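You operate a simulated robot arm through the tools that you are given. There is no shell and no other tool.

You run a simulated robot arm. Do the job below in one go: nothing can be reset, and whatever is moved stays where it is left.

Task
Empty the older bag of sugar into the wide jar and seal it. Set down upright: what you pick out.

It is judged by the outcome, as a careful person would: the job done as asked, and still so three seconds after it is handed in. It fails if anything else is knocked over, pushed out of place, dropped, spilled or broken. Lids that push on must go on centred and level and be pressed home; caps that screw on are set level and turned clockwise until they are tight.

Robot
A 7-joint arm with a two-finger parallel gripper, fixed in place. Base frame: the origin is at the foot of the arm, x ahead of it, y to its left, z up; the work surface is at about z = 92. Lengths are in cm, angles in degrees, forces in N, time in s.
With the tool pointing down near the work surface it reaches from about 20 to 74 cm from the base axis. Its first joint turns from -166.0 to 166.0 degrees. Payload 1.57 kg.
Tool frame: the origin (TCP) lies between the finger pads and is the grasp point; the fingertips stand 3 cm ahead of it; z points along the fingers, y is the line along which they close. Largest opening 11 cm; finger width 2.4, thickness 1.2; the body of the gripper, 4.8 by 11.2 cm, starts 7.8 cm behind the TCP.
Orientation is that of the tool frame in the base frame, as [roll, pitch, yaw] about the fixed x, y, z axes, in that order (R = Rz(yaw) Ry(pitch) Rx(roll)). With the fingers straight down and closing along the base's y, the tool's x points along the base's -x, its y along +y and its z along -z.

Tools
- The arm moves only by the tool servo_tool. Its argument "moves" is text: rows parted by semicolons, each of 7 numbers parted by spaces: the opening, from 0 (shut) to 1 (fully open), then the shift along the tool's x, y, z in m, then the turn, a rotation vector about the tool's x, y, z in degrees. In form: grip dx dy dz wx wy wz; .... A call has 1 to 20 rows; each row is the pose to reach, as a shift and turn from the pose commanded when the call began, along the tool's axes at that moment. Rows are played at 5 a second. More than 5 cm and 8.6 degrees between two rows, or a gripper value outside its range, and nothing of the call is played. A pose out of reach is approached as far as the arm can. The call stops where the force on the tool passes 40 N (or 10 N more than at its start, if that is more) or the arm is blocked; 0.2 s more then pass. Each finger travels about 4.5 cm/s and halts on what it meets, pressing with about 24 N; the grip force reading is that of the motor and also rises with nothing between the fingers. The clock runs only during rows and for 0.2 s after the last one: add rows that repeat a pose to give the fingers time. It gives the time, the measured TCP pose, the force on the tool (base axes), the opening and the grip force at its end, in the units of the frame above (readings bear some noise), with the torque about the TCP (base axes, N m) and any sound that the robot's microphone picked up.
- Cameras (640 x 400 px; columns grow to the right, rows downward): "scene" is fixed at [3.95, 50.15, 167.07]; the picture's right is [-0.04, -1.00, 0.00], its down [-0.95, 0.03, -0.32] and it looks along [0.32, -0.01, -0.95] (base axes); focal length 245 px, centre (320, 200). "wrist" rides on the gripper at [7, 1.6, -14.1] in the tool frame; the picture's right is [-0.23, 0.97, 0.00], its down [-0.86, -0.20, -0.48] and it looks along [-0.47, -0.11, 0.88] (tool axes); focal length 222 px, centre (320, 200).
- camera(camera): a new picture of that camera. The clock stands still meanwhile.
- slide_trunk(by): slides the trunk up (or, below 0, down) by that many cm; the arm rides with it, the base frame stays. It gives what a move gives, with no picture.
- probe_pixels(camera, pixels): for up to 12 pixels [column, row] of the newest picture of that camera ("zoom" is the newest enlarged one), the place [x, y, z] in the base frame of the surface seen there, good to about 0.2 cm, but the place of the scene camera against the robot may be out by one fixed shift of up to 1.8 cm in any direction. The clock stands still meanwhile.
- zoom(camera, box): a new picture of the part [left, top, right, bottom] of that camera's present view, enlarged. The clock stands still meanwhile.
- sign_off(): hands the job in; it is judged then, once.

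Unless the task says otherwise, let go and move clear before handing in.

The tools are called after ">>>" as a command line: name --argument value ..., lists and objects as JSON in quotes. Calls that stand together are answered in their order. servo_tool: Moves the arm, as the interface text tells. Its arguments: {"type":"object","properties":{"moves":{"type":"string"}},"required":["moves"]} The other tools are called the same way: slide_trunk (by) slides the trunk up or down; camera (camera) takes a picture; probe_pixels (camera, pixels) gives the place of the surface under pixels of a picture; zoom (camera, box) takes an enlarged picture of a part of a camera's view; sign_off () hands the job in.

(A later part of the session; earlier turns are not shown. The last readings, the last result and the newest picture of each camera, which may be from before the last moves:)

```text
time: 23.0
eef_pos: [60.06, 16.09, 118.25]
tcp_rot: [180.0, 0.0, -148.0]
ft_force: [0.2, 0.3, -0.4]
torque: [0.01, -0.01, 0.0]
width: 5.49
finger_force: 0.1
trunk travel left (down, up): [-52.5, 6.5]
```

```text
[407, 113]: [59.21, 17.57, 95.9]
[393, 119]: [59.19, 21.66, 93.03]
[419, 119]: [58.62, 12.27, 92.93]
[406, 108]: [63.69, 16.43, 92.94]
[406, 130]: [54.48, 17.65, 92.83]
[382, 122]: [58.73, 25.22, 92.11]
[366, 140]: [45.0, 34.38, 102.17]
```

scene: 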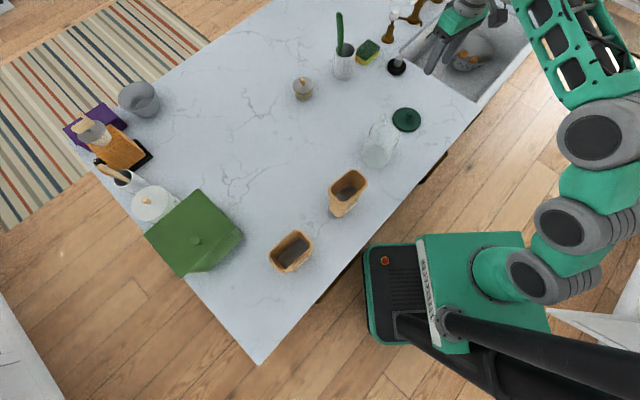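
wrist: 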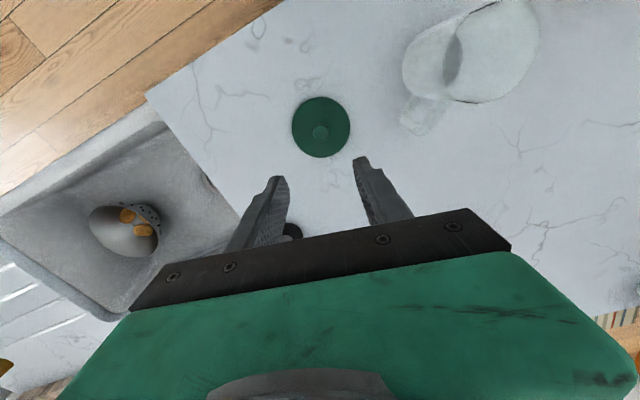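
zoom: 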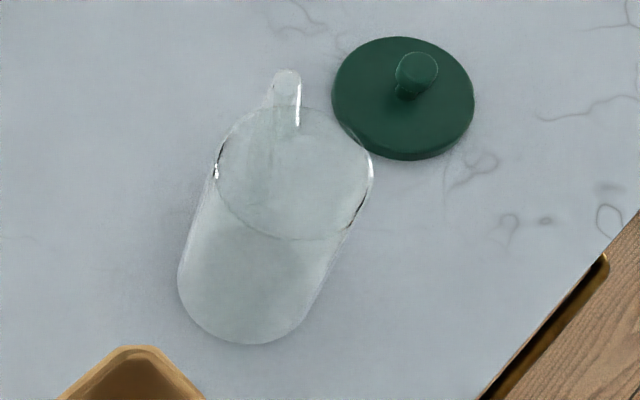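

Scene-to-robot correction is about (+1.3, −0.5, 0). The jar rim is at z≈105.3. Next I'll move high over bag B to locate it with the wrist camera.

>>> servo_tool --moves "0.5 0.013 0.042 -0.01 0 0 -1; 0.5 0.027 0.084 -0.02 0 0 -2; 0.5 0.04 0.126 -0.03 0 0 -3; 0.5 0.053 0.168 -0.04 0 0 -4; 0.5 0.067 0.21 -0.05 0 0 -5; 0.5 0.08 0.252 -0.06 0 0 -6; 0.6 0.093 0.294 -0.07 0 0 -7; 0.7 0.107 0.336 -0.08 0 0 -8; 0.8 0.12 0.378 -0.08 0 0 -9; 1 0.133 0.42 -0.08 0 0 -10; 1 0.147 0.462 -0.08 0 0 -11; 1 0.16 0.504 -0.08 0 0 -12; 1 0.173 0.546 -0.08 0 0 -13; 1 0.187 0.588 -0.08 0 0 -13; 1 0.187 0.588 -0.08 0 0 -13"

>>> camera --camera "wrist"

>>> camera --camera "scene"

```text
time: 26.2
eef_pos: [13.22, 56.08, 126.42]
tcp_rot: [179.9, 0.2, -135.0]
ft_force: [-0.3, -0.7, -0.2]
torque: [-0.04, 0.01, -0.03]
width: 11.0
finger_force: 0.0
trunk travel left (down, up): [-52.5, 6.5]
```

```text
taken
```

wrist: 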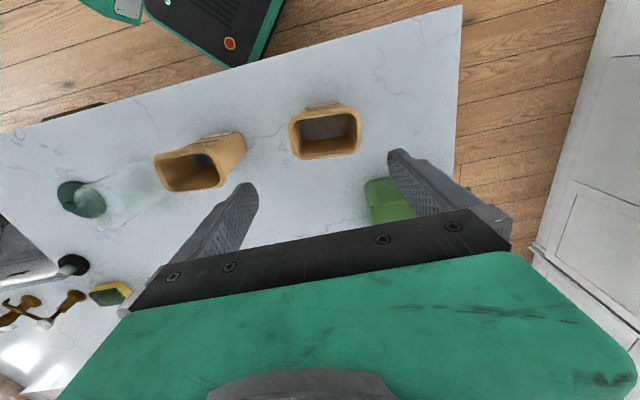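

```text
taken
```

scene: 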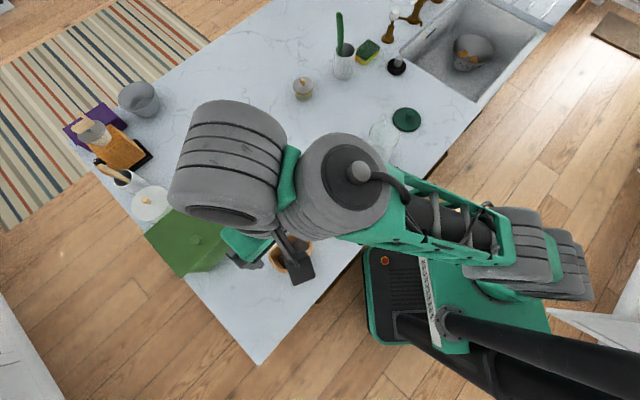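

Bag B is at (325,132), bag A at (195,165). Zooming and probing bag B's rim corners and contents.

>>> zoom --camera "wrist" --box '[270, 85, 380, 180]'

>>> probe_pixels --camera "wrist" --pixels '[[290, 128], [361, 122], [323, 112], [328, 156], [325, 127], [310, 128], [343, 125], [305, 157], [352, 150], [300, 113], [350, 106]]'

```text
4.21 times, centred on (325, 132) of wrist
```

zoom: 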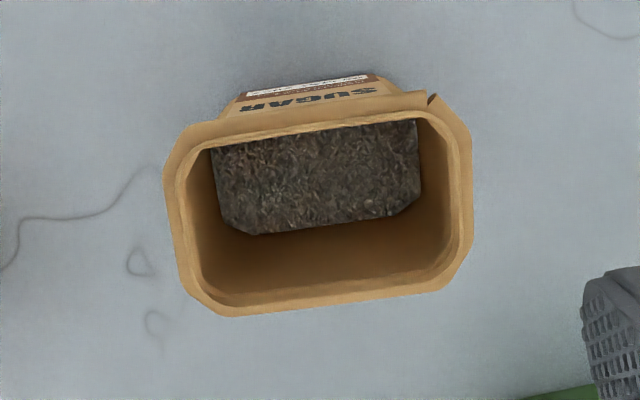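

```text
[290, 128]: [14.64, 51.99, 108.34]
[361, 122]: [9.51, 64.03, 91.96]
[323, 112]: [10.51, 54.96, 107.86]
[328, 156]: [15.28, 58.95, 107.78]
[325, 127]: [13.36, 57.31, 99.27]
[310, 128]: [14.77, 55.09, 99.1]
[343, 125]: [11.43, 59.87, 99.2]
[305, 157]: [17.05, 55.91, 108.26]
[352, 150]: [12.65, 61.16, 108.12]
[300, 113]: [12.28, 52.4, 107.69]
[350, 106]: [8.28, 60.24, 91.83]
```

Bag B: centre ≈(12.9,57.0), rim ≈10.3×6.2 cm, long axis at ≈129°, contents level z≈99.2. Before grasping I'll test, empty-handed, that the pouring posture (tool near horizontal, then rolled) is reachable above the jar.

>>> servo_tool --moves "1 -0.005 -0.041 0 0 0 1; 1 -0.01 -0.082 0 0 0 2; 1 -0.015 -0.122 0 0 0 3; 1 -0.02 -0.163 0 0 0 4; 1 -0.025 -0.204 0 0 0 5; 1 -0.03 -0.245 0 0 0 6; 1 -0.036 -0.285 0 0 0 7; 1 -0.041 -0.326 0 0 0 7; 1 -0.047 -0.367 0 0 0 7; 1 -0.047 -0.367 0 0 0 7"

>>> servo_tool --moves "1 0 0 0 0 -8 0; 1 0 0 0 0 -16 0; 1 0 0 0 0 -24 0; 1 0 0 0 0 -32 0; 1 0 0 0 0 -40 0; 1 0 0 0 0 -48 0; 1 0 0 0 0 -56 0; 1 0 0 0 0 -64 0; 1 0 0 0 0 -70 0; 1 0 0 0 0 -70 0"

>>> camera --camera "scene"

```text
time: 28.4
eef_pos: [42.14, 33.39, 126.43]
tcp_rot: [179.9, 0.1, -142.0]
ft_force: [0.2, 0.4, -0.7]
torque: [0.0, 0.01, 0.0]
width: 11.01
finger_force: 0.1
trunk travel left (down, up): [-52.5, 6.5]
```

```text
time: 30.6
eef_pos: [42.41, 33.63, 126.42]
tcp_rot: [179.9, 70.1, -142.1]
ft_force: [-0.1, 0.4, -1.2]
torque: [-0.01, -0.02, -0.03]
width: 10.99
finger_force: 0.0
out of reach, approached as far as the arm can: row 4, 5
trunk travel left (down, up): [-52.5, 6.5]
```

```text
taken
```

scene: 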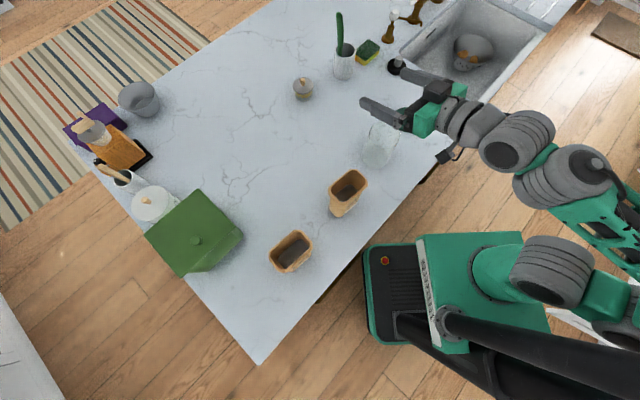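

The near-horizontal pose was reached. Now test the roll about the horizontal pour axis in the clockwise sense (mouth to the right), up to 130°.

>>> servo_tool --moves "1 0 0 0 -2.736 0 7.52; 1 0 0 0 -5.472 0 15.04; 1 0 0 0 -8.208 0 22.56; 1 0 0 0 -10.944 0 30.08; 1 0 0 0 -13.68 0 37.6; 1 0 0 0 -16.416 0 45.12; 1 0 0 0 -19.152 0 52.64; 1 0 0 0 -21.888 0 60.16; 1 0 0 0 -24.624 0 67.68; 1 0 0 0 -27.36 0 75.2; 1 0 0 0 -30.096 0 82.72; 1 0 0 0 -32.832 0 90.24; 1 0 0 0 -35.568 0 97.76; 1 0 0 0 -38.304 0 105.28; 1 0 0 0 -41.04 0 112.8; 1 0 0 0 -43.776 0 120.32; 1 0 0 0 -44.46 0 122.2; 1 0 0 0 -44.46 0 122.2"

>>> camera --camera "scene"

```text
time: 31.6
eef_pos: [35.5, 39.41, 127.63]
tcp_rot: [119.8, 55.6, 174.0]
ft_force: [0.2, -0.1, 0.4]
torque: [-0.03, 0.0, 0.03]
width: 11.02
finger_force: 0.0
trunk travel left (down, up): [-52.5, 6.5]
stopped in row 4: the arm was blocked; the commanded pose is now the measured one
```

```text
taken
```

scene: 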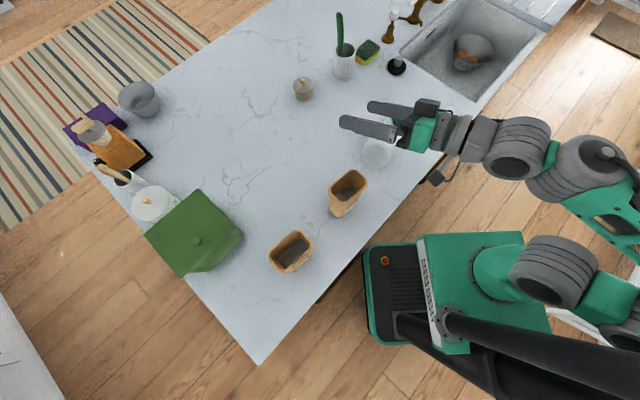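

The clockwise roll got blocked after ~30° (joint limit). I'll return to the un-rolled pose and test the counter-clockwise roll (mouth to the left).

>>> servo_tool --moves "1 -0.008 -0.021 -0.002 5 -0.4 -6; 1 -0.016 -0.042 -0.005 10 -0.85 -12; 1 -0.024 -0.063 -0.007 15 -1.3 -18; 1 -0.032 -0.084 -0.01 20.1 -1.7 -24; 1 -0.032 -0.084 -0.01 20.1 -1.7 -24"

```text
time: 32.8
eef_pos: [42.38, 33.57, 125.99]
tcp_rot: [-179.4, 69.8, -141.8]
ft_force: [0.2, -0.2, 0.8]
torque: [-0.01, 0.02, -0.03]
width: 11.0
finger_force: 0.1
trunk travel left (down, up): [-52.5, 6.5]
```

>>> servo_tool --moves "1 0 0 0 2.736 0 -7.52; 1 0 0 0 5.472 0 -15.04; 1 0 0 0 8.208 0 -22.56; 1 0 0 0 10.944 0 -30.08; 1 0 0 0 13.68 0 -37.6; 1 0 0 0 16.416 0 -45.12; 1 0 0 0 19.152 0 -52.64; 1 0 0 0 21.888 0 -60.16; 1 0 0 0 24.624 0 -67.68; 1 0 0 0 27.36 0 -75.2; 1 0 0 0 30.096 0 -82.72; 1 0 0 0 32.832 0 -90.24; 1 0 0 0 35.568 0 -97.76; 1 0 0 0 38.304 0 -105.28; 1 0 0 0 41.04 0 -112.8; 1 0 0 0 43.776 0 -120.32; 1 0 0 0 46.17 0 -126.9; 1 0 0 0 46.17 0 -126.9"

>>> camera --camera "scene"

```text
time: 36.6
eef_pos: [42.47, 33.65, 126.13]
tcp_rot: [-71.1, -42.0, -79.6]
ft_force: [0.4, 0.9, 0.4]
torque: [-0.01, -0.01, 0.0]
width: 11.01
finger_force: 0.1
trunk travel left (down, up): [-52.5, 6.5]
```

```text
taken
```

scene: 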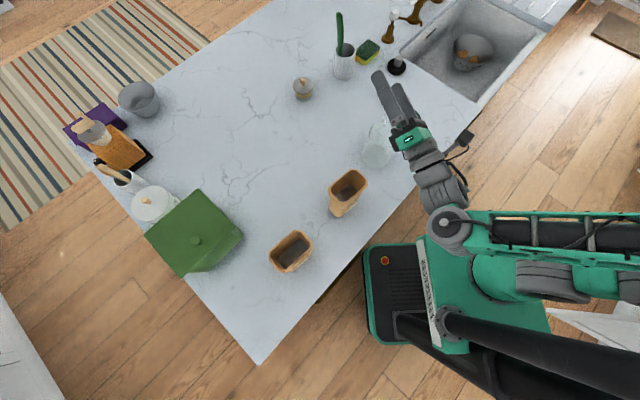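

The counter-clockwise roll to 135° works fine at a steady TCP. I'll also check that the actual pouring location (5 cm right of the jar, z≈118) is reachable in that rolled posture.

>>> servo_tool --moves "1 0.0035 0.032 0.001 0 0 0; 1 0.007 0.064 0.0025 0 0 0; 1 0.0105 0.096 0.004 0 0 0; 1 0.014 0.1287 0.005 0 0 0; 1 0.014 0.1287 0.005 0 0 0"

>>> camera --camera "scene"

>>> camera --camera "wrist"

```text
time: 37.8
eef_pos: [48.7, 25.39, 117.86]
tcp_rot: [-71.1, -41.8, -79.5]
ft_force: [-0.3, 0.3, -0.3]
torque: [0.01, 0.0, 0.02]
width: 10.98
finger_force: 0.0
trunk travel left (down, up): [-52.5, 6.5]
```

```text
taken
```

scene: 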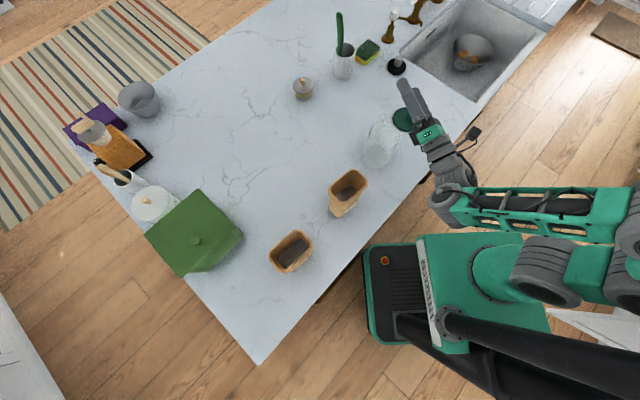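

```text
taken
```

wrist: 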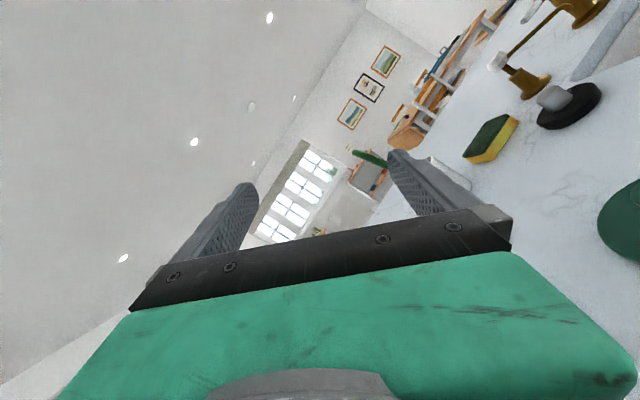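

The pouring pose is reachable. Reversing: back up and un-roll to the upright-grasp posture.

>>> servo_tool --moves "1 -0.0035 -0.032 -0.001 0 0 0; 1 -0.007 -0.064 -0.0025 0 0 0; 1 -0.0105 -0.096 -0.004 0 0 0; 1 -0.014 -0.1287 -0.005 0 0 0; 1 -0.014 -0.1287 -0.005 0 0 0"

>>> servo_tool --moves "1 0 0 0 -2.736 0 7.52; 1 0 0 0 -5.472 0 15.04; 1 0 0 0 -8.208 0 22.56; 1 0 0 0 -10.944 0 30.08; 1 0 0 0 -13.68 0 37.6; 1 0 0 0 -16.416 0 45.12; 1 0 0 0 -19.152 0 52.64; 1 0 0 0 -21.888 0 60.16; 1 0 0 0 -24.624 0 67.68; 1 0 0 0 -27.36 0 75.2; 1 0 0 0 -30.096 0 82.72; 1 0 0 0 -32.832 0 90.24; 1 0 0 0 -35.568 0 97.76; 1 0 0 0 -38.304 0 105.28; 1 0 0 0 -41.04 0 112.8; 1 0 0 0 -43.776 0 120.32; 1 0 0 0 -46.17 0 126.9; 1 0 0 0 -46.17 0 126.9"

>>> camera --camera "scene"

```text
time: 39.0
eef_pos: [42.63, 33.74, 126.11]
tcp_rot: [-71.2, -41.8, -79.6]
ft_force: [0.4, -0.9, -0.4]
torque: [0.0, -0.04, 0.01]
width: 11.02
finger_force: 0.0
trunk travel left (down, up): [-52.5, 6.5]
```

```text
time: 42.8
eef_pos: [42.42, 33.51, 126.09]
tcp_rot: [-180.0, 69.9, -142.4]
ft_force: [0.4, 0.3, 0.2]
torque: [-0.01, 0.01, -0.04]
width: 11.0
finger_force: 0.1
trunk travel left (down, up): [-52.5, 6.5]
```

```text
taken
```

scene: 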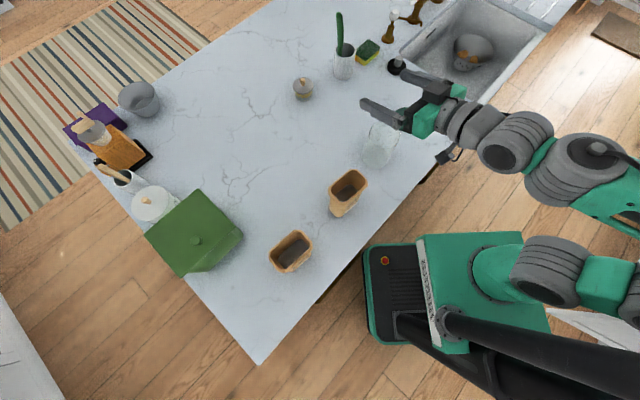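

Back at the tilted posture. Now travel at height to a standoff in front of bag B, tool aligned with the bag's short axis.

>>> servo_tool --moves "1 0.0082 0.036 -0.0226 -0.2 0 -0.07; 1 0.0164 0.072 -0.0452 -0.4 0 -0.13; 1 0.0246 0.109 -0.0678 -0.6 0 -0.2; 1 0.0328 0.145 -0.0904 -0.8 0 -0.26; 1 0.041 0.181 -0.113 -1 0 -0.33; 1 0.0492 0.217 -0.1356 -1.2 0 -0.4; 1 0.0574 0.253 -0.1582 -1.4 0 -0.46; 1 0.0656 0.29 -0.1808 -1.6 0 -0.53; 1 0.0738 0.326 -0.2034 -1.8 0 -0.65; 1 0.082 0.362 -0.226 -1.8 0 -0.65; 1 0.082 0.362 -0.226 -1.8 0 -0.65"

>>> camera --camera "scene"

>>> camera --camera "wrist"

```text
time: 44.3
eef_pos: [24.64, 38.99, 126.67]
tcp_rot: [175.9, 70.2, -156.8]
ft_force: [0.0, -0.9, -0.9]
torque: [-0.01, 0.01, 0.03]
width: 10.98
finger_force: 0.1
trunk travel left (down, up): [-52.5, 6.5]
stopped in row 7: the arm was blocked; the commanded pose is now the measured one
```

```text
taken
```

scene: 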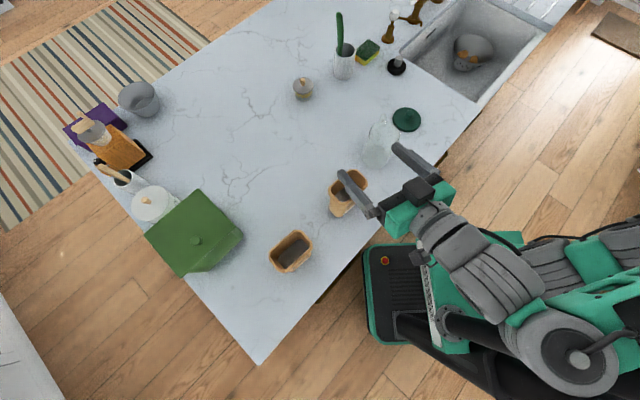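

```text
taken
```

wrist: 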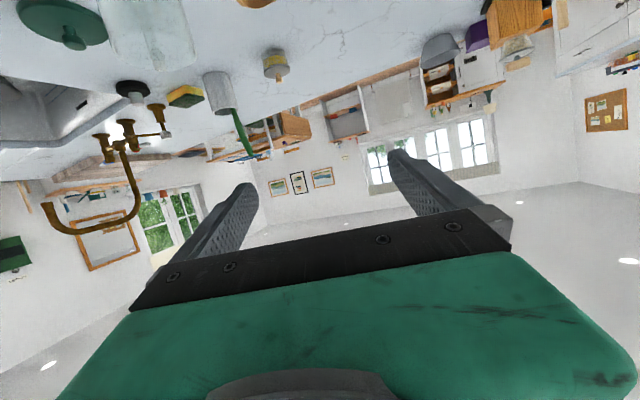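

The arm hit a limit near the base: a low-tilt pose in front of bag B isn't reachable that way. I'll probe the robot's own links to understand the shoulder height and choose a better approach.

>>> probe_pixels --camera "scene" --pixels '[[575, 357], [480, 260], [520, 255], [600, 250], [450, 240], [420, 205], [500, 245], [400, 290], [500, 350], [630, 230], [447, 330], [395, 262]]'

```text
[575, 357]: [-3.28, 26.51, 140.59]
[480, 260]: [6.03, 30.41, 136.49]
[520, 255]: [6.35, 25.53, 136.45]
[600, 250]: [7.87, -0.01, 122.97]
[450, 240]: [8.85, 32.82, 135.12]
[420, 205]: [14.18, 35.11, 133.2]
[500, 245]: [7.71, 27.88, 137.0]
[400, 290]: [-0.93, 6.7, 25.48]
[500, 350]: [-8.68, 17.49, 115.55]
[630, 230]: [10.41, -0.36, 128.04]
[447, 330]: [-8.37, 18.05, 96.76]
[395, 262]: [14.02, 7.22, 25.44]
```

The shoulder sits around z≈118 and the straight path brought the wrist too close to the base. I'll un-tilt to tool-down here first, then go around via bag B's front and tilt there.

>>> servo_tool --moves "1 0 0 0 0 8 0; 1 0 0 0 0 16 0; 1 0 0 0 0 24 0; 1 0 0 0 0 32 0; 1 0 0 0 0 40 0; 1 0 0 0 0 48 0; 1 0 0 0 0 56 0; 1 0 0 0 0 64 0; 1 0 0 0 0 70 0; 1 0 0 0 0 70 0"

```text
time: 46.5
eef_pos: [24.55, 39.08, 126.75]
tcp_rot: [178.9, 0.0, -153.2]
ft_force: [0.2, 1.1, -0.3]
torque: [-0.07, -0.03, 0.0]
width: 10.99
finger_force: 0.0
out of reach, approached as far as the arm can: row 8, 9
trunk travel left (down, up): [-52.5, 6.5]
```

>>> servo_tool --moves "1 0.024 0.031 0 0.2 0 -2.1; 1 0.047 0.062 0 0.4 0 -4.2; 1 0.071 0.093 0 0.6 0 -6.3; 1 0.094 0.124 0.01 0.8 0 -8.4; 1 0.118 0.155 0.02 1.0 0 -10.5; 1 0.1415 0.186 0.04 1.1 0 -12.7; 1 0.1415 0.186 0.04 1.1 0 -12.7"

>>> servo_tool --moves "1 0 0 0 0 -8 0; 1 0 0 0 0 -16 0; 1 0 0 0 0 -24 0; 1 0 0 0 0 -32 0; 1 0 0 0 0 -40 0; 1 0 0 0 0 -40 0"

>>> camera --camera "scene"

>>> camera --camera "wrist"

```text
time: 48.1
eef_pos: [3.69, 49.42, 123.25]
tcp_rot: [179.8, 0.3, -140.4]
ft_force: [-0.7, -0.1, -0.7]
torque: [0.03, -0.02, -0.04]
width: 11.0
finger_force: 0.0
trunk travel left (down, up): [-52.5, 6.5]
```

```text
time: 49.5
eef_pos: [3.81, 49.44, 124.46]
tcp_rot: [179.4, 31.1, -140.6]
ft_force: [-0.2, -0.1, 0.5]
torque: [-0.01, 0.03, 0.01]
width: 10.99
finger_force: 0.0
out of reach, approached as far as the arm can: row 1, 4, 5, 6
trunk travel left (down, up): [-52.5, 6.5]
```

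```text
taken
```

scene: 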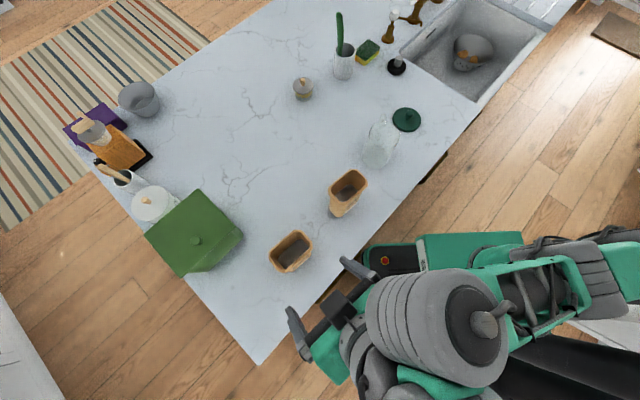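

```text
taken
```

wrist: 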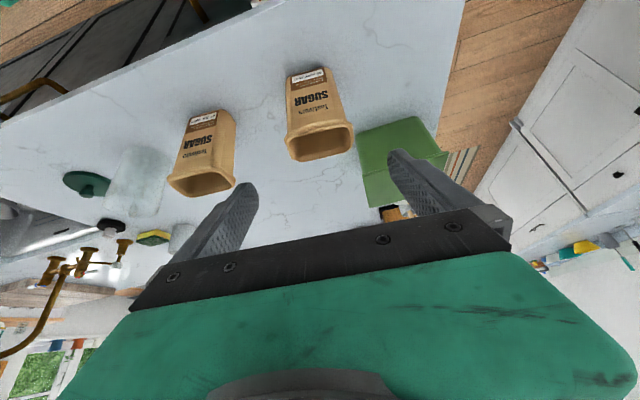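

The front view of bag B (at (318,115)) is good for measuring. I'll zoom and probe its body width.

>>> zoom --camera "wrist" --box '[270, 55, 370, 170]'

>>> probe_pixels --camera "wrist" --pixels '[[290, 90], [331, 82], [288, 105], [336, 95], [289, 130], [345, 120], [291, 152], [351, 140], [310, 85], [314, 115], [318, 130], [322, 145]]'

```text
3.48 times, centred on (320, 112) of wrist
```

zoom: 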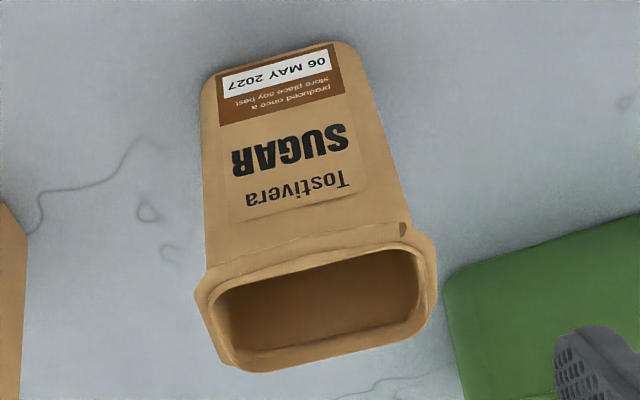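

```text
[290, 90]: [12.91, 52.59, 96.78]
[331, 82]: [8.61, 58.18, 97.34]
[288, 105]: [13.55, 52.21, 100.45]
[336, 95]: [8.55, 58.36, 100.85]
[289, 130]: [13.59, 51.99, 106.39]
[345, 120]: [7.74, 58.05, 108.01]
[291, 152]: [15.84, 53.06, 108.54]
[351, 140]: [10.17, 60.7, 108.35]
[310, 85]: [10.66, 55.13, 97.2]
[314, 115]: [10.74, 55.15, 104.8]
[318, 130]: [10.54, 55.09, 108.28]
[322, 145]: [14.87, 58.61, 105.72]
```

Bag B's body is ~8.3 cm wide (rim ~10), long axis ≈128°, so a front grasp with 11 cm opening has room. Lowering the trunk should let the wrist tilt further up; slide down 15 cm first.

>>> slide_trunk --by -15

```text
time: 51.3
eef_pos: [3.7, 49.48, 109.37]
tcp_rot: [179.4, 31.0, -140.6]
ft_force: [-0.1, -0.3, 0.9]
torque: [0.01, 0.0, -0.02]
width: 11.01
finger_force: 0.1
trunk travel left (down, up): [-37.5, 21.5]
```

>>> servo_tool --moves "1 -0.0206 0 -0.0343 0 0 0; 1 -0.0412 0 -0.0686 0 0 0; 1 -0.0515 0 -0.0857 0 -8 0; 1 -0.0515 0 -0.0857 0 -16 0; 1 -0.0515 0 -0.0857 0 -24 0; 1 -0.0515 0 -0.0857 0 -24 0"

```text
time: 52.7
eef_pos: [5.7, 50.11, 119.93]
tcp_rot: [177.5, 33.9, -140.5]
ft_force: [0.2, 0.5, 0.5]
torque: [0.01, 0.0, -0.01]
width: 11.0
finger_force: 0.1
out of reach, approached as far as the arm can: row 3, 4, 5, 6
trunk travel left (down, up): [-37.5, 21.5]
```

>>> slide_trunk --by -15

>>> servo_tool --moves "1 -0.0206 0 -0.0343 0 0 0; 1 -0.0412 0 -0.0686 0 0 0; 1 -0.0515 0 -0.0857 0 -8 0; 1 -0.0515 0 -0.0857 0 -16 0; 1 -0.0515 0 -0.0857 0 -24 0; 1 -0.0515 0 -0.0857 0 -24 0"

>>> camera --camera "scene"

```text
time: 54.4
eef_pos: [5.78, 50.19, 104.84]
tcp_rot: [177.5, 33.8, -140.5]
ft_force: [0.5, 0.3, -0.3]
torque: [0.02, -0.01, 0.01]
width: 10.99
finger_force: 0.0
trunk travel left (down, up): [-22.5, 36.5]
```

```text
time: 55.8
eef_pos: [16.19, 51.33, 117.97]
tcp_rot: [170.6, 53.4, -141.4]
ft_force: [1.0, 0.7, -0.1]
torque: [0.0, -0.04, -0.03]
width: 11.0
finger_force: 0.0
out of reach, approached as far as the arm can: row 1, 2, 3, 4, 5, 6
trunk travel left (down, up): [-22.5, 36.5]
```

```text
taken
```

scene: 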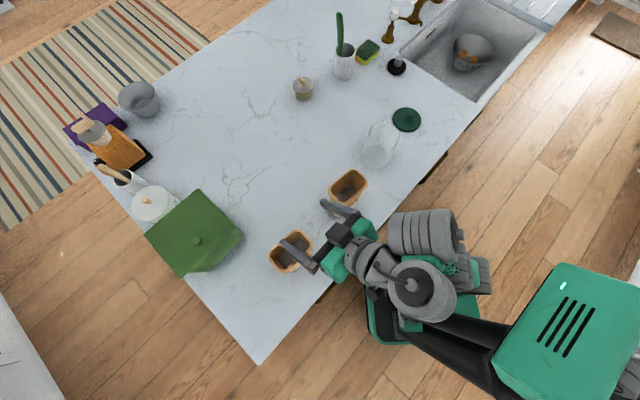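

Tilting there is limited, likely by the last joint since the tool direction is far from radial at bag B; the flipped tool (camera on top) should suit better. I'll raise the trunk back, return to the tested posture near the jar, and flip there.

>>> slide_trunk --by 30

>>> camera --camera "scene"

```text
time: 58.8
eef_pos: [16.17, 51.27, 148.02]
tcp_rot: [170.6, 53.4, -141.7]
ft_force: [-0.9, 0.0, -0.1]
torque: [0.0, 0.01, -0.02]
width: 11.0
finger_force: 0.0
trunk travel left (down, up): [-52.5, 6.5]
```

```text
taken
```

scene: 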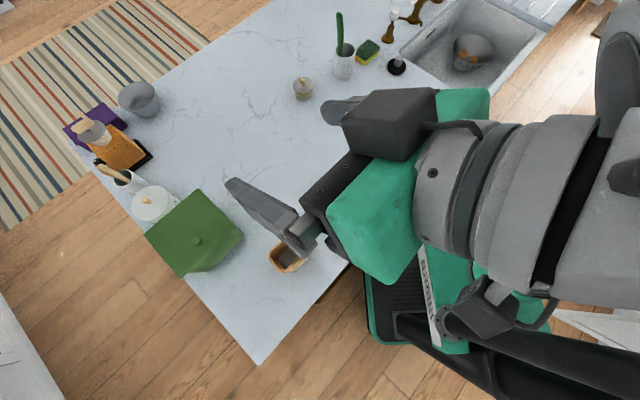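

>>> servo_tool --moves "1 0 0 0 1.24 7.6 0.63; 1 0 0 0 2.48 15.2 1.26; 1 0 0 0 3.73 22.8 1.9; 1 0 0 0 4.97 30.4 2.5; 1 0 0 0 6.2 38 3.14; 1 0 0 0 7.46 45.7 3.77; 1 0 0 0 8.7 53.3 4.4; 1 0 0 0 8.7 53.3 4.4"

>>> servo_tool --moves "1 -0.01 -0.03 0.022 0 0 0; 1 -0.02 -0.06 0.044 0 0 0; 1 -0.03 -0.09 0.066 0 0 0; 1 -0.04 -0.12 0.088 0 0 0; 1 -0.05 -0.15 0.11 0 0 0; 1 -0.06 -0.18 0.132 0 0 0; 1 -0.07 -0.21 0.154 0 0 0; 1 -0.08 -0.24 0.176 0 0 0; 1 -0.09 -0.27 0.198 0 0 0; 1 -0.096 -0.30 0.22 0 0 0; 1 -0.096 -0.30 0.22 0 0 0"

```text
time: 60.6
eef_pos: [14.91, 45.26, 135.04]
tcp_rot: [179.6, 0.2, -141.6]
ft_force: [0.0, -0.8, 0.8]
torque: [0.12, -0.01, -0.02]
width: 11.02
finger_force: 0.0
out of reach, approached as far as the arm can: row 2, 3, 4, 5, 6, 7, 8
trunk travel left (down, up): [-52.5, 6.5]
```

```text
time: 63.0
eef_pos: [41.23, 28.13, 112.38]
tcp_rot: [179.9, 0.0, -141.5]
ft_force: [-1.0, 0.2, 0.3]
torque: [0.01, -0.02, -0.04]
width: 10.99
finger_force: 0.0
trunk travel left (down, up): [-52.5, 6.5]
```

The first row drifted lower than planned, so I ended at z 112 (fingertips 109, above the jar rim at 105). Raising now, then checking the jar.

>>> servo_tool --moves "1 0 0 -0.04 0 0 0; 1 0 0 -0.08 0 0 0; 1 0 0 -0.12 0 0 0; 1 -0.02 0.03 -0.14 0 0 0; 1 -0.043 0.036 -0.14 0 0 0; 1 -0.043 0.036 -0.14 0 0 0"

>>> camera --camera "scene"

>>> camera --camera "wrist"

```text
time: 64.4
eef_pos: [42.45, 34.12, 126.43]
tcp_rot: [179.9, 0.0, -141.6]
ft_force: [-0.4, -0.1, 0.1]
torque: [-0.02, -0.02, 0.0]
width: 11.0
finger_force: 0.1
trunk travel left (down, up): [-52.5, 6.5]
```

```text
taken
```

scene: 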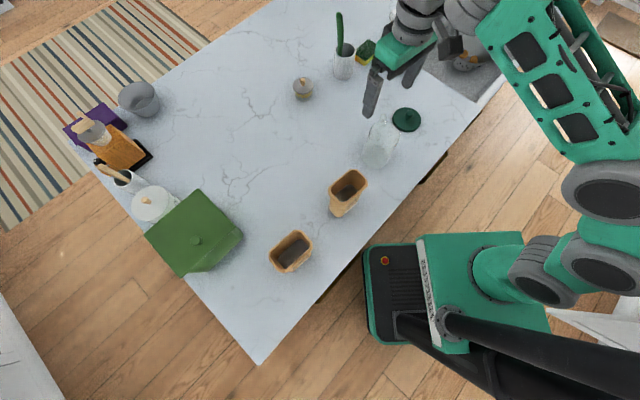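

```text
taken
```

wrist: 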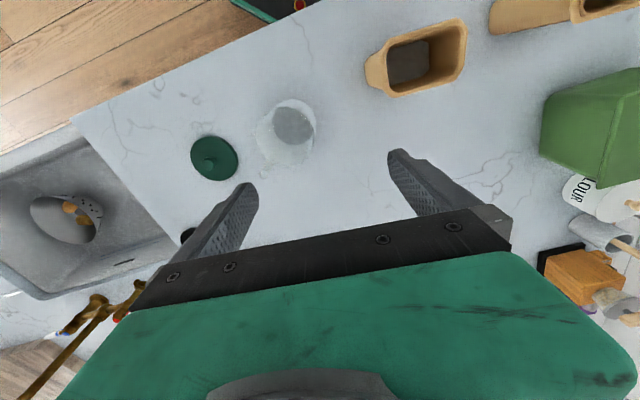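

All objects are undisturbed. Tilt the tool to near-horizontal here as before.

>>> servo_tool --moves "1 0 0 0 0 -8 0; 1 0 0 0 0 -16 0; 1 0 0 0 0 -24 0; 1 0 0 0 0 -32 0; 1 0 0 0 0 -40 0; 1 0 0 0 0 -48 0; 1 0 0 0 0 -56 0; 1 0 0 0 0 -64 0; 1 0 0 0 0 -72 0; 1 0 0 0 0 -80 0; 1 0 0 0 0 -80 0"

```text
time: 66.8
eef_pos: [42.55, 34.11, 126.55]
tcp_rot: [179.4, 80.1, -142.1]
ft_force: [-0.5, -1.1, 0.7]
torque: [-0.03, 0.0, -0.01]
width: 11.01
finger_force: 0.0
out of reach, approached as far as the arm can: row 4, 5
trunk travel left (down, up): [-52.5, 6.5]
```

Now flip by rolling −176° about the tool axis in two calls (camera to the top).

>>> servo_tool --moves "1 0 0 0 0 0 -8; 1 0 0 0 0 0 -16; 1 0 0 0 0 0 -24; 1 0 0 0 0 0 -32; 1 0 0 0 0 0 -40; 1 0 0 0 0 0 -48; 1 0 0 0 0 0 -56; 1 0 0 0 0 0 -64; 1 0 0 0 0 0 -72; 1 0 0 0 0 0 -80; 1 0 0 0 0 0 -88; 1 0 0 0 0 0 -90; 1 0 0 0 0 0 -90"

>>> servo_tool --moves "1 0 0 0 0 0 -8; 1 0 0 0 0 0 -16; 1 0 0 0 0 0 -24; 1 0 0 0 0 0 -32; 1 0 0 0 0 0 -40; 1 0 0 0 0 0 -48; 1 0 0 0 0 0 -56; 1 0 0 0 0 0 -64; 1 0 0 0 0 0 -72; 1 0 0 0 0 0 -80; 1 0 0 0 0 0 -88; 1 0 0 0 0 0 -90; 1 0 0 0 0 0 -90"

>>> camera --camera "scene"

>>> camera --camera "wrist"

```text
time: 69.6
eef_pos: [42.56, 34.1, 126.33]
tcp_rot: [-99.9, -0.1, -51.5]
ft_force: [0.3, -0.6, -0.4]
torque: [0.01, 0.0, 0.01]
width: 10.98
finger_force: 0.2
trunk travel left (down, up): [-52.5, 6.5]
```

```text
time: 72.4
eef_pos: [42.74, 35.63, 125.21]
tcp_rot: [-177.1, -80.0, 35.2]
ft_force: [-0.6, 0.2, -0.2]
torque: [-0.01, 0.01, 0.01]
width: 10.99
finger_force: 0.0
out of reach, approached as far as the arm can: row 11, 12, 13
trunk travel left (down, up): [-52.5, 6.5]
```

```text
taken
```

scene: 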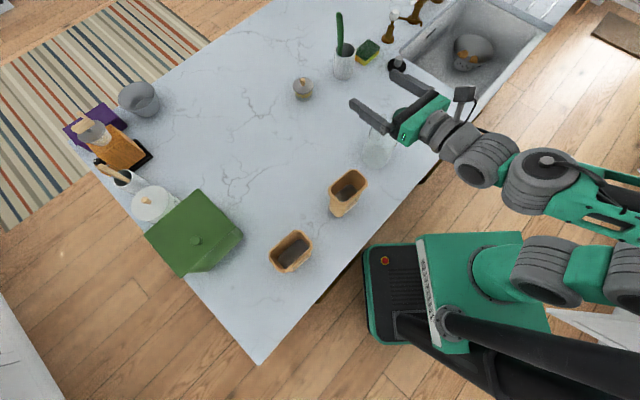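

```text
taken
```

wrist: 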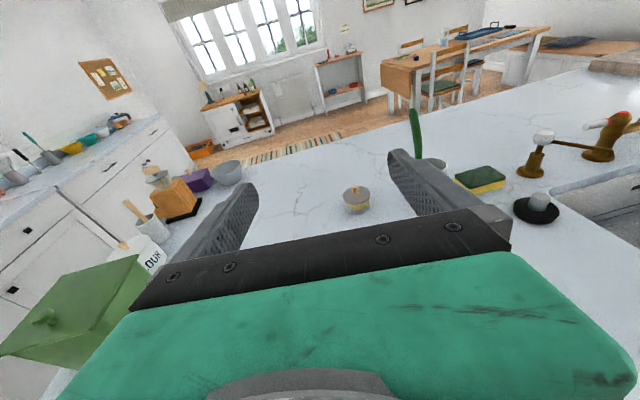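

The flip essentially worked (camera now on top; limit at about −172° roll). Next swing the whole arm radially (keeping height) from the jar's azimuth to bag B's azimuth.

>>> servo_tool --moves "1 -0.0006 -0.0406 -0.0034 4.14 0 -0.73; 1 -0.0017 -0.0808 -0.0098 8.27 0 -1.46; 1 -0.0034 -0.1205 -0.019 12.41 0 -2.19; 1 -0.0055 -0.1593 -0.031 16.55 0 -2.92; 1 -0.0081 -0.1972 -0.0459 20.7 0 -3.65; 1 -0.0112 -0.2338 -0.0634 24.8 0 -4.38; 1 -0.0148 -0.2691 -0.0835 28.96 0 -5.1; 1 -0.0188 -0.3027 -0.1062 33.1 0 -5.85; 1 -0.0232 -0.3347 -0.1311 37.2 0 -6.58; 1 -0.0232 -0.3347 -0.1311 37.2 0 -6.58"

>>> camera --camera "scene"

>>> camera --camera "wrist"

```text
time: 74.6
eef_pos: [11.4, 53.37, 125.34]
tcp_rot: [-179.7, -80.1, 76.0]
ft_force: [0.5, 0.5, 0.1]
torque: [0.0, 0.02, 0.03]
width: 11.02
finger_force: 0.1
trunk travel left (down, up): [-52.5, 6.5]
```

```text
taken
```

scene: 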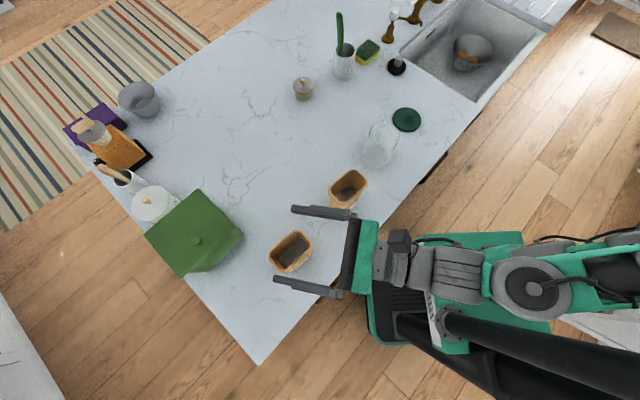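

```text
taken
```

wrist: 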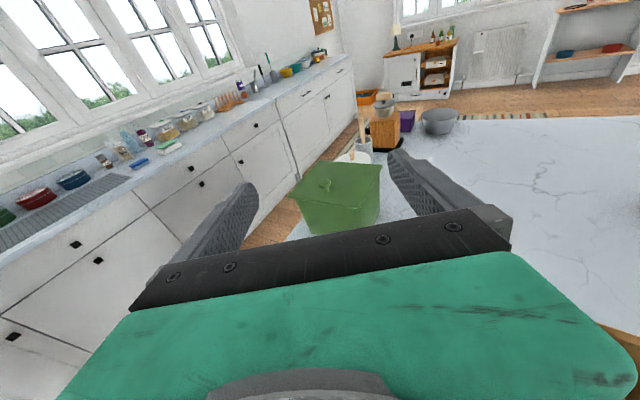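

Radial posture reached at bag B's azimuth. Now try turning the tool direction from 76° toward 38° about the vertical, TCP fixed at height.

>>> servo_tool --moves "1 0 0 0 -7.5 0 1.32; 1 0 0 0 -15 0 2.64; 1 0 0 0 -22.5 0 3.96; 1 0 0 0 -30 0 5.28; 1 0 0 0 -37.4 0 6.6; 1 0 0 0 -37.4 0 6.6"

```text
time: 75.7
eef_pos: [20.28, 51.39, 126.79]
tcp_rot: [-168.9, -80.6, 26.5]
ft_force: [0.1, 0.0, 0.0]
torque: [0.0, 0.03, 0.01]
width: 11.01
finger_force: 0.0
trunk travel left (down, up): [-52.5, 6.5]
stopped in row 5: the arm was blocked; the commanded pose is now the measured one
```

The tool direction reached 38° but only at (20,51). Test whether the same direction is reachable right above bag B.

>>> servo_tool --moves "1 -0.002 -0.03 -0.008 0 0 0; 1 -0.0045 -0.06 -0.016 0 0 0; 1 -0.0067 -0.0894 -0.0239 0 0 0; 1 -0.0067 -0.0894 -0.0239 0 0 0"

```text
time: 76.6
eef_pos: [21.16, 55.05, 129.78]
tcp_rot: [-148.9, -80.0, -1.7]
ft_force: [-0.7, 0.1, -0.1]
torque: [-0.05, 0.01, 0.04]
width: 10.98
finger_force: 0.0
trunk travel left (down, up): [-52.5, 6.5]
stopped in row 4: the arm was blocked; the commanded pose is now the measured one
```

Not reachable there, so I'll re-orient the bag first: pick it from above, turn it so its short side faces the arm radially, then regrasp from the front. First return to the radial posture and check how close in it can retract.

>>> servo_tool --moves "1 0 0 0 7.7 -0.7 -1.16; 1 0 0 0 15.4 -1.4 -2.32; 1 0 0 0 23 -2.1 -3.5; 1 0 0 0 30.7 -2.8 -4.64; 1 0 0 0 38.4 -3.5 -5.8; 1 0 0 0 38.4 -3.5 -5.8"

```text
time: 78.0
eef_pos: [21.03, 55.12, 129.68]
tcp_rot: [-148.5, -80.0, 37.3]
ft_force: [-0.6, -0.6, -0.6]
torque: [-0.03, -0.01, 0.03]
width: 10.97
finger_force: 0.1
trunk travel left (down, up): [-52.5, 6.5]
```

>>> servo_tool --moves "1 -0.005 0 -0.03 0 0 0; 1 -0.01 0 -0.06 0 0 0; 1 -0.015 0 -0.09 0 0 0; 1 -0.02 0 -0.12 0 0 0; 1 -0.02 0 -0.12 0 0 0"

```text
time: 79.2
eef_pos: [16.59, 43.71, 129.35]
tcp_rot: [-148.6, -80.0, 37.1]
ft_force: [1.2, 0.4, -0.4]
torque: [-0.01, -0.02, -0.01]
width: 11.02
finger_force: 0.0
trunk travel left (down, up): [-52.5, 6.5]
```

Retracting radially to 47 cm works. Now go tool-down again (rotate about tool y) to prepare for the top grasp.

>>> servo_tool --moves "1 0 0 0 0 -8 0; 1 0 0 0 0 -16 0; 1 0 0 0 0 -24 0; 1 0 0 0 0 -32 0; 1 0 0 0 0 -40 0; 1 0 0 0 0 -48 0; 1 0 0 0 0 -56 0; 1 0 0 0 0 -64 0; 1 0 0 0 0 -72 0; 1 0 0 0 0 -80 0; 1 0 0 0 0 -80 0"

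```text
time: 81.6
eef_pos: [15.76, 41.46, 122.44]
tcp_rot: [-174.8, -3.2, 68.0]
ft_force: [0.0, -0.1, -0.1]
torque: [0.06, -0.05, 0.0]
width: 11.01
finger_force: 0.1
out of reach, approached as far as the arm can: row 9, 10, 11
trunk travel left (down, up): [-52.5, 6.5]
```

>>> servo_tool --moves "1 0.03 -0.02 -0.015 -1.7 -1 0; 1 0.06 -0.04 -0.03 -3.4 -2 0; 1 0.09 -0.06 -0.045 -5.2 -3.2 0; 1 0.12 -0.08 -0.06 -5.2 -3.2 0; 1 0.133 -0.085 -0.06 -5.2 -3.2 0; 1 0.133 -0.085 -0.06 -5.2 -3.2 0"

```text
time: 83.0
eef_pos: [12.88, 54.07, 127.74]
tcp_rot: [-179.8, 1.5, 68.3]
ft_force: [0.4, 0.0, 0.5]
torque: [0.09, 0.0, 0.01]
width: 10.98
finger_force: 0.2
out of reach, approached as far as the arm can: row 1, 2, 4, 5, 6
trunk travel left (down, up): [-52.5, 6.5]
```

Now rotate CW toward the needed yaw (closing along the bag's short side).

>>> servo_tool --moves "1 0 0 0 0 0 8; 1 0 0 0 0 0 16; 1 0 0 0 0 0 24; 1 0 0 0 0 0 32; 1 0 0 0 0 0 40; 1 0 0 0 0 0 48; 1 0 0 0 0 0 56; 1 0 0 0 0 0 64; 1 0 0 0 0 0 72; 1 0 0 0 0 0 80; 1 0 0 0 0 0 88; 1 0 0 0 0 0 96; 1 0 0 0 0 0 104; 1 0 0 0 0 0 112; 1 0 0 0 0 0 120; 1 0 0 0 0 0 120"

>>> camera --camera "wrist"

>>> camera --camera "scene"

```text
time: 86.4
eef_pos: [12.6, 54.27, 127.68]
tcp_rot: [178.5, -0.9, -51.8]
ft_force: [-0.3, -0.9, -0.7]
torque: [0.0, -0.05, -0.03]
width: 10.99
finger_force: 0.1
trunk travel left (down, up): [-52.5, 6.5]
```

```text
taken
```

wrist: 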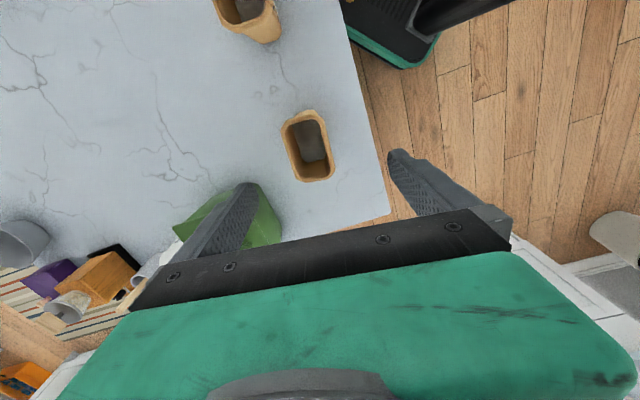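

```text
taken
```

scene: 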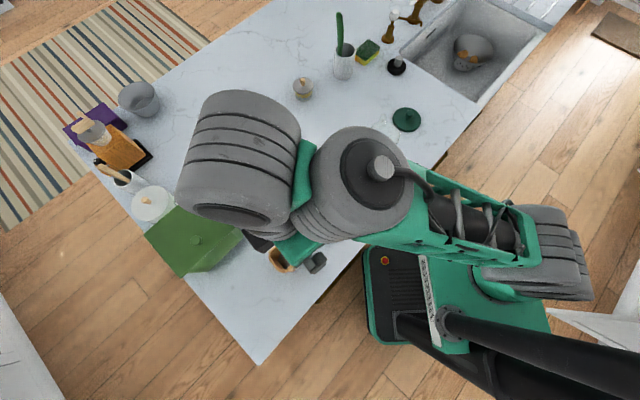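

The tool is now down with yaw −52 (−x toward 128°), bag B at (309,145). Zoom and probe its rim for centring.

>>> zoom --camera "wrist" --box '[260, 95, 360, 195]'

>>> probe_pixels --camera "wrist" --pixels '[[283, 130], [329, 137], [302, 112], [317, 179], [288, 120], [322, 118], [301, 180], [334, 172], [292, 155], [333, 150]]'

```text
4.00 times, centred on (310, 145) of wrist
```

zoom: 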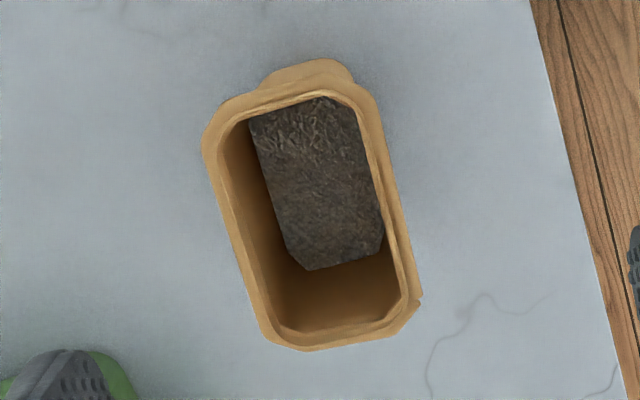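

```text
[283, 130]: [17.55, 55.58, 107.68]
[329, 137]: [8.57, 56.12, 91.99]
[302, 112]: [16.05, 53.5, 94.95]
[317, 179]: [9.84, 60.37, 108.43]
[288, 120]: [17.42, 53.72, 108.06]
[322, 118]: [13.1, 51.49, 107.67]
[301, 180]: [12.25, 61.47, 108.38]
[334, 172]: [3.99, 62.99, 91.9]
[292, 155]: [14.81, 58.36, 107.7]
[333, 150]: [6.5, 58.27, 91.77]
```

>>> probe_pixels --camera "wrist" --pixels '[[284, 138], [291, 162], [326, 137], [331, 160], [295, 120], [315, 117], [303, 178], [325, 175]]'

```text
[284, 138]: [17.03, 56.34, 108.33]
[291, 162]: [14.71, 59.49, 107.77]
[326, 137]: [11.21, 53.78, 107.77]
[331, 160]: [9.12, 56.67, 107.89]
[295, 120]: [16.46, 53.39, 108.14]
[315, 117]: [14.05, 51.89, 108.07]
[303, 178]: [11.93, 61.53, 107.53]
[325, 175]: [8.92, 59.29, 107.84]
```

Bag B refined: centre (13.0,56.6), short axis at 36.2°, rim half-width 3.1. Align over it and descend to z≈113, levelled.

>>> servo_tool --moves "1 -0.008 -0.009 0 0.75 -0.45 1; 1 -0.0158 -0.0175 0.01 1.5 -0.9 2; 1 -0.0158 -0.0175 0.05 1.5 -0.9 2; 1 -0.0158 -0.0175 0.09 1.5 -0.9 2; 1 -0.0158 -0.0175 0.125 1.5 -0.9 2; 1 -0.0158 -0.0175 0.145 1.5 -0.9 2; 1 -0.0158 -0.0175 0.145 1.5 -0.9 2"

>>> camera --camera "wrist"

```text
time: 88.0
eef_pos: [12.89, 56.25, 113.1]
tcp_rot: [180.0, 0.0, -53.7]
ft_force: [-0.2, -0.5, -0.3]
torque: [0.01, 0.0, 0.01]
width: 11.0
finger_force: 0.0
out of reach, approached as far as the arm can: row 1, 2
trunk travel left (down, up): [-52.5, 6.5]
```

```text
taken
```

wrist: 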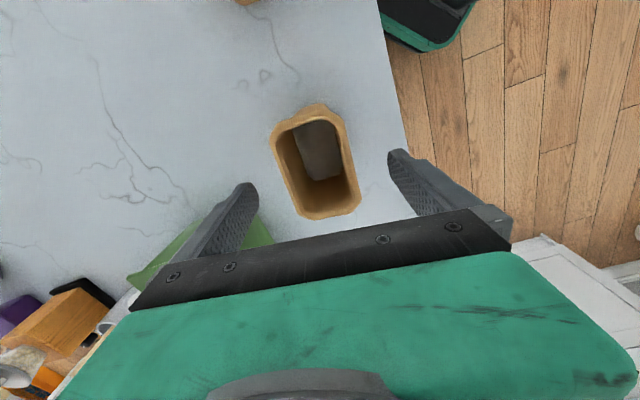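

Well aligned. Descend to TCP z≈103.3 straddling the bag.

>>> servo_tool --moves "1 -0.002 -0.003 0.02 0 0 0; 1 -0.002 -0.003 0.045 0 0 0; 1 -0.002 -0.003 0.07 0 0 0; 1 -0.002 -0.003 0.09 0 0 0; 1 -0.002 -0.003 0.098 0 0 0; 1 -0.002 -0.003 0.098 0 0 0"

>>> camera --camera "wrist"

```text
time: 89.4
eef_pos: [12.89, 56.36, 103.33]
tcp_rot: [179.9, 0.0, -53.6]
ft_force: [0.7, -0.2, -0.2]
torque: [0.0, 0.02, 0.02]
width: 10.99
finger_force: 0.0
trunk travel left (down, up): [-52.5, 6.5]
```

```text
taken
```

wrist: 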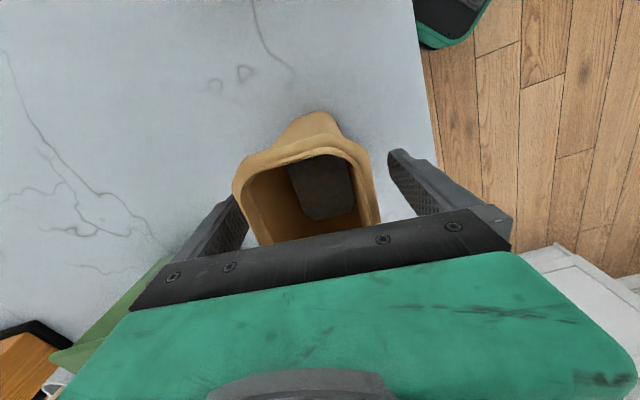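

Fingers straddle both long faces. Closing on the bag.

>>> servo_tool --moves "0.8 0 0 0 0 0 0; 0.6 0 0 0 0 0 0; 0.4 0 0 0 0 0 0; 0.2 0 0 0 0 0 0; 0 0 0 0 0 0 0; 0 0 0 0 0 0 0; 0 0 0 0 0 0 0"

>>> camera --camera "wrist"

```text
time: 91.0
eef_pos: [12.98, 56.4, 103.24]
tcp_rot: [-180.0, 0.0, -53.6]
ft_force: [1.5, 0.5, 0.8]
torque: [-0.01, -0.02, 0.02]
width: 5.89
finger_force: 24.0
trunk travel left (down, up): [-52.5, 6.5]
```

```text
taken
```

wrist: 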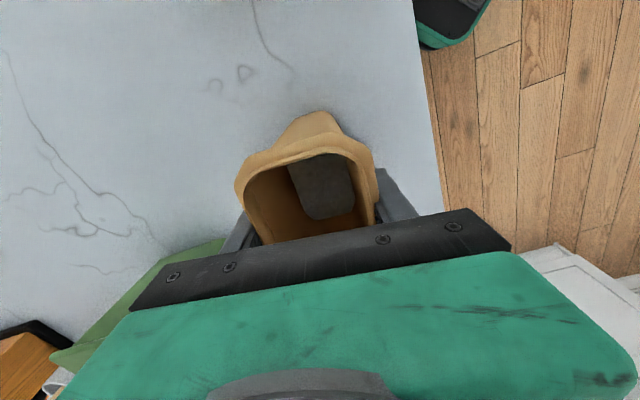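

Gripped at 5.89 cm. Lift 3 cm slowly.

>>> servo_tool --moves "0 0 0 -0.005 0 0 0; 0 0 0 -0.015 0 0 0; 0 0 0 -0.03 0 0 0; 0 0 0 -0.03 0 0 0"

>>> camera --camera "wrist"

>>> zoom --camera "scene" --box '[200, 190, 360, 310]'

```text
time: 92.0
eef_pos: [13.1, 56.57, 106.24]
tcp_rot: [179.8, 0.1, -53.7]
ft_force: [0.1, -0.2, -2.4]
torque: [-0.01, -0.03, -0.01]
width: 5.85
finger_force: 24.2
trunk travel left (down, up): [-52.5, 6.5]
```

```text
taken
```

wrist: 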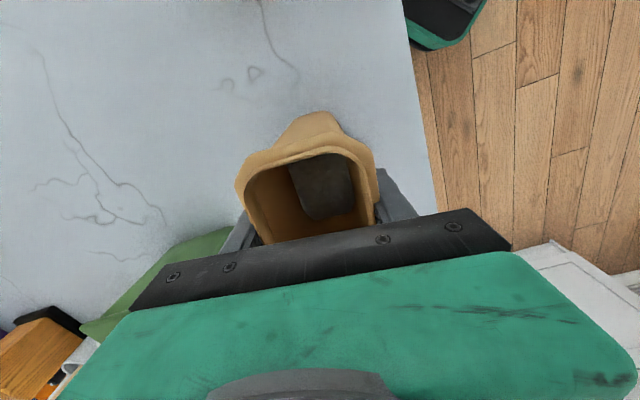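

```text
3.33 times, centred on (280, 250) of scene
```

zoom: 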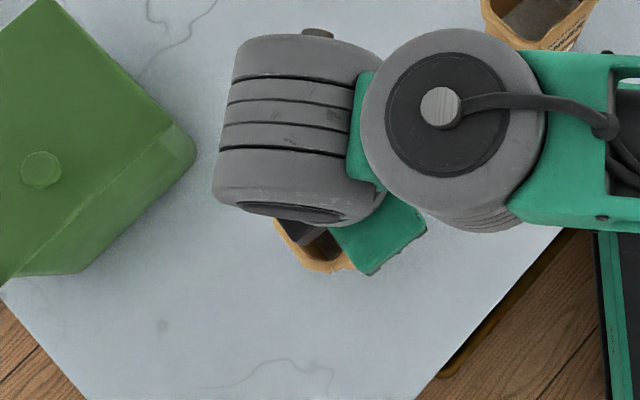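

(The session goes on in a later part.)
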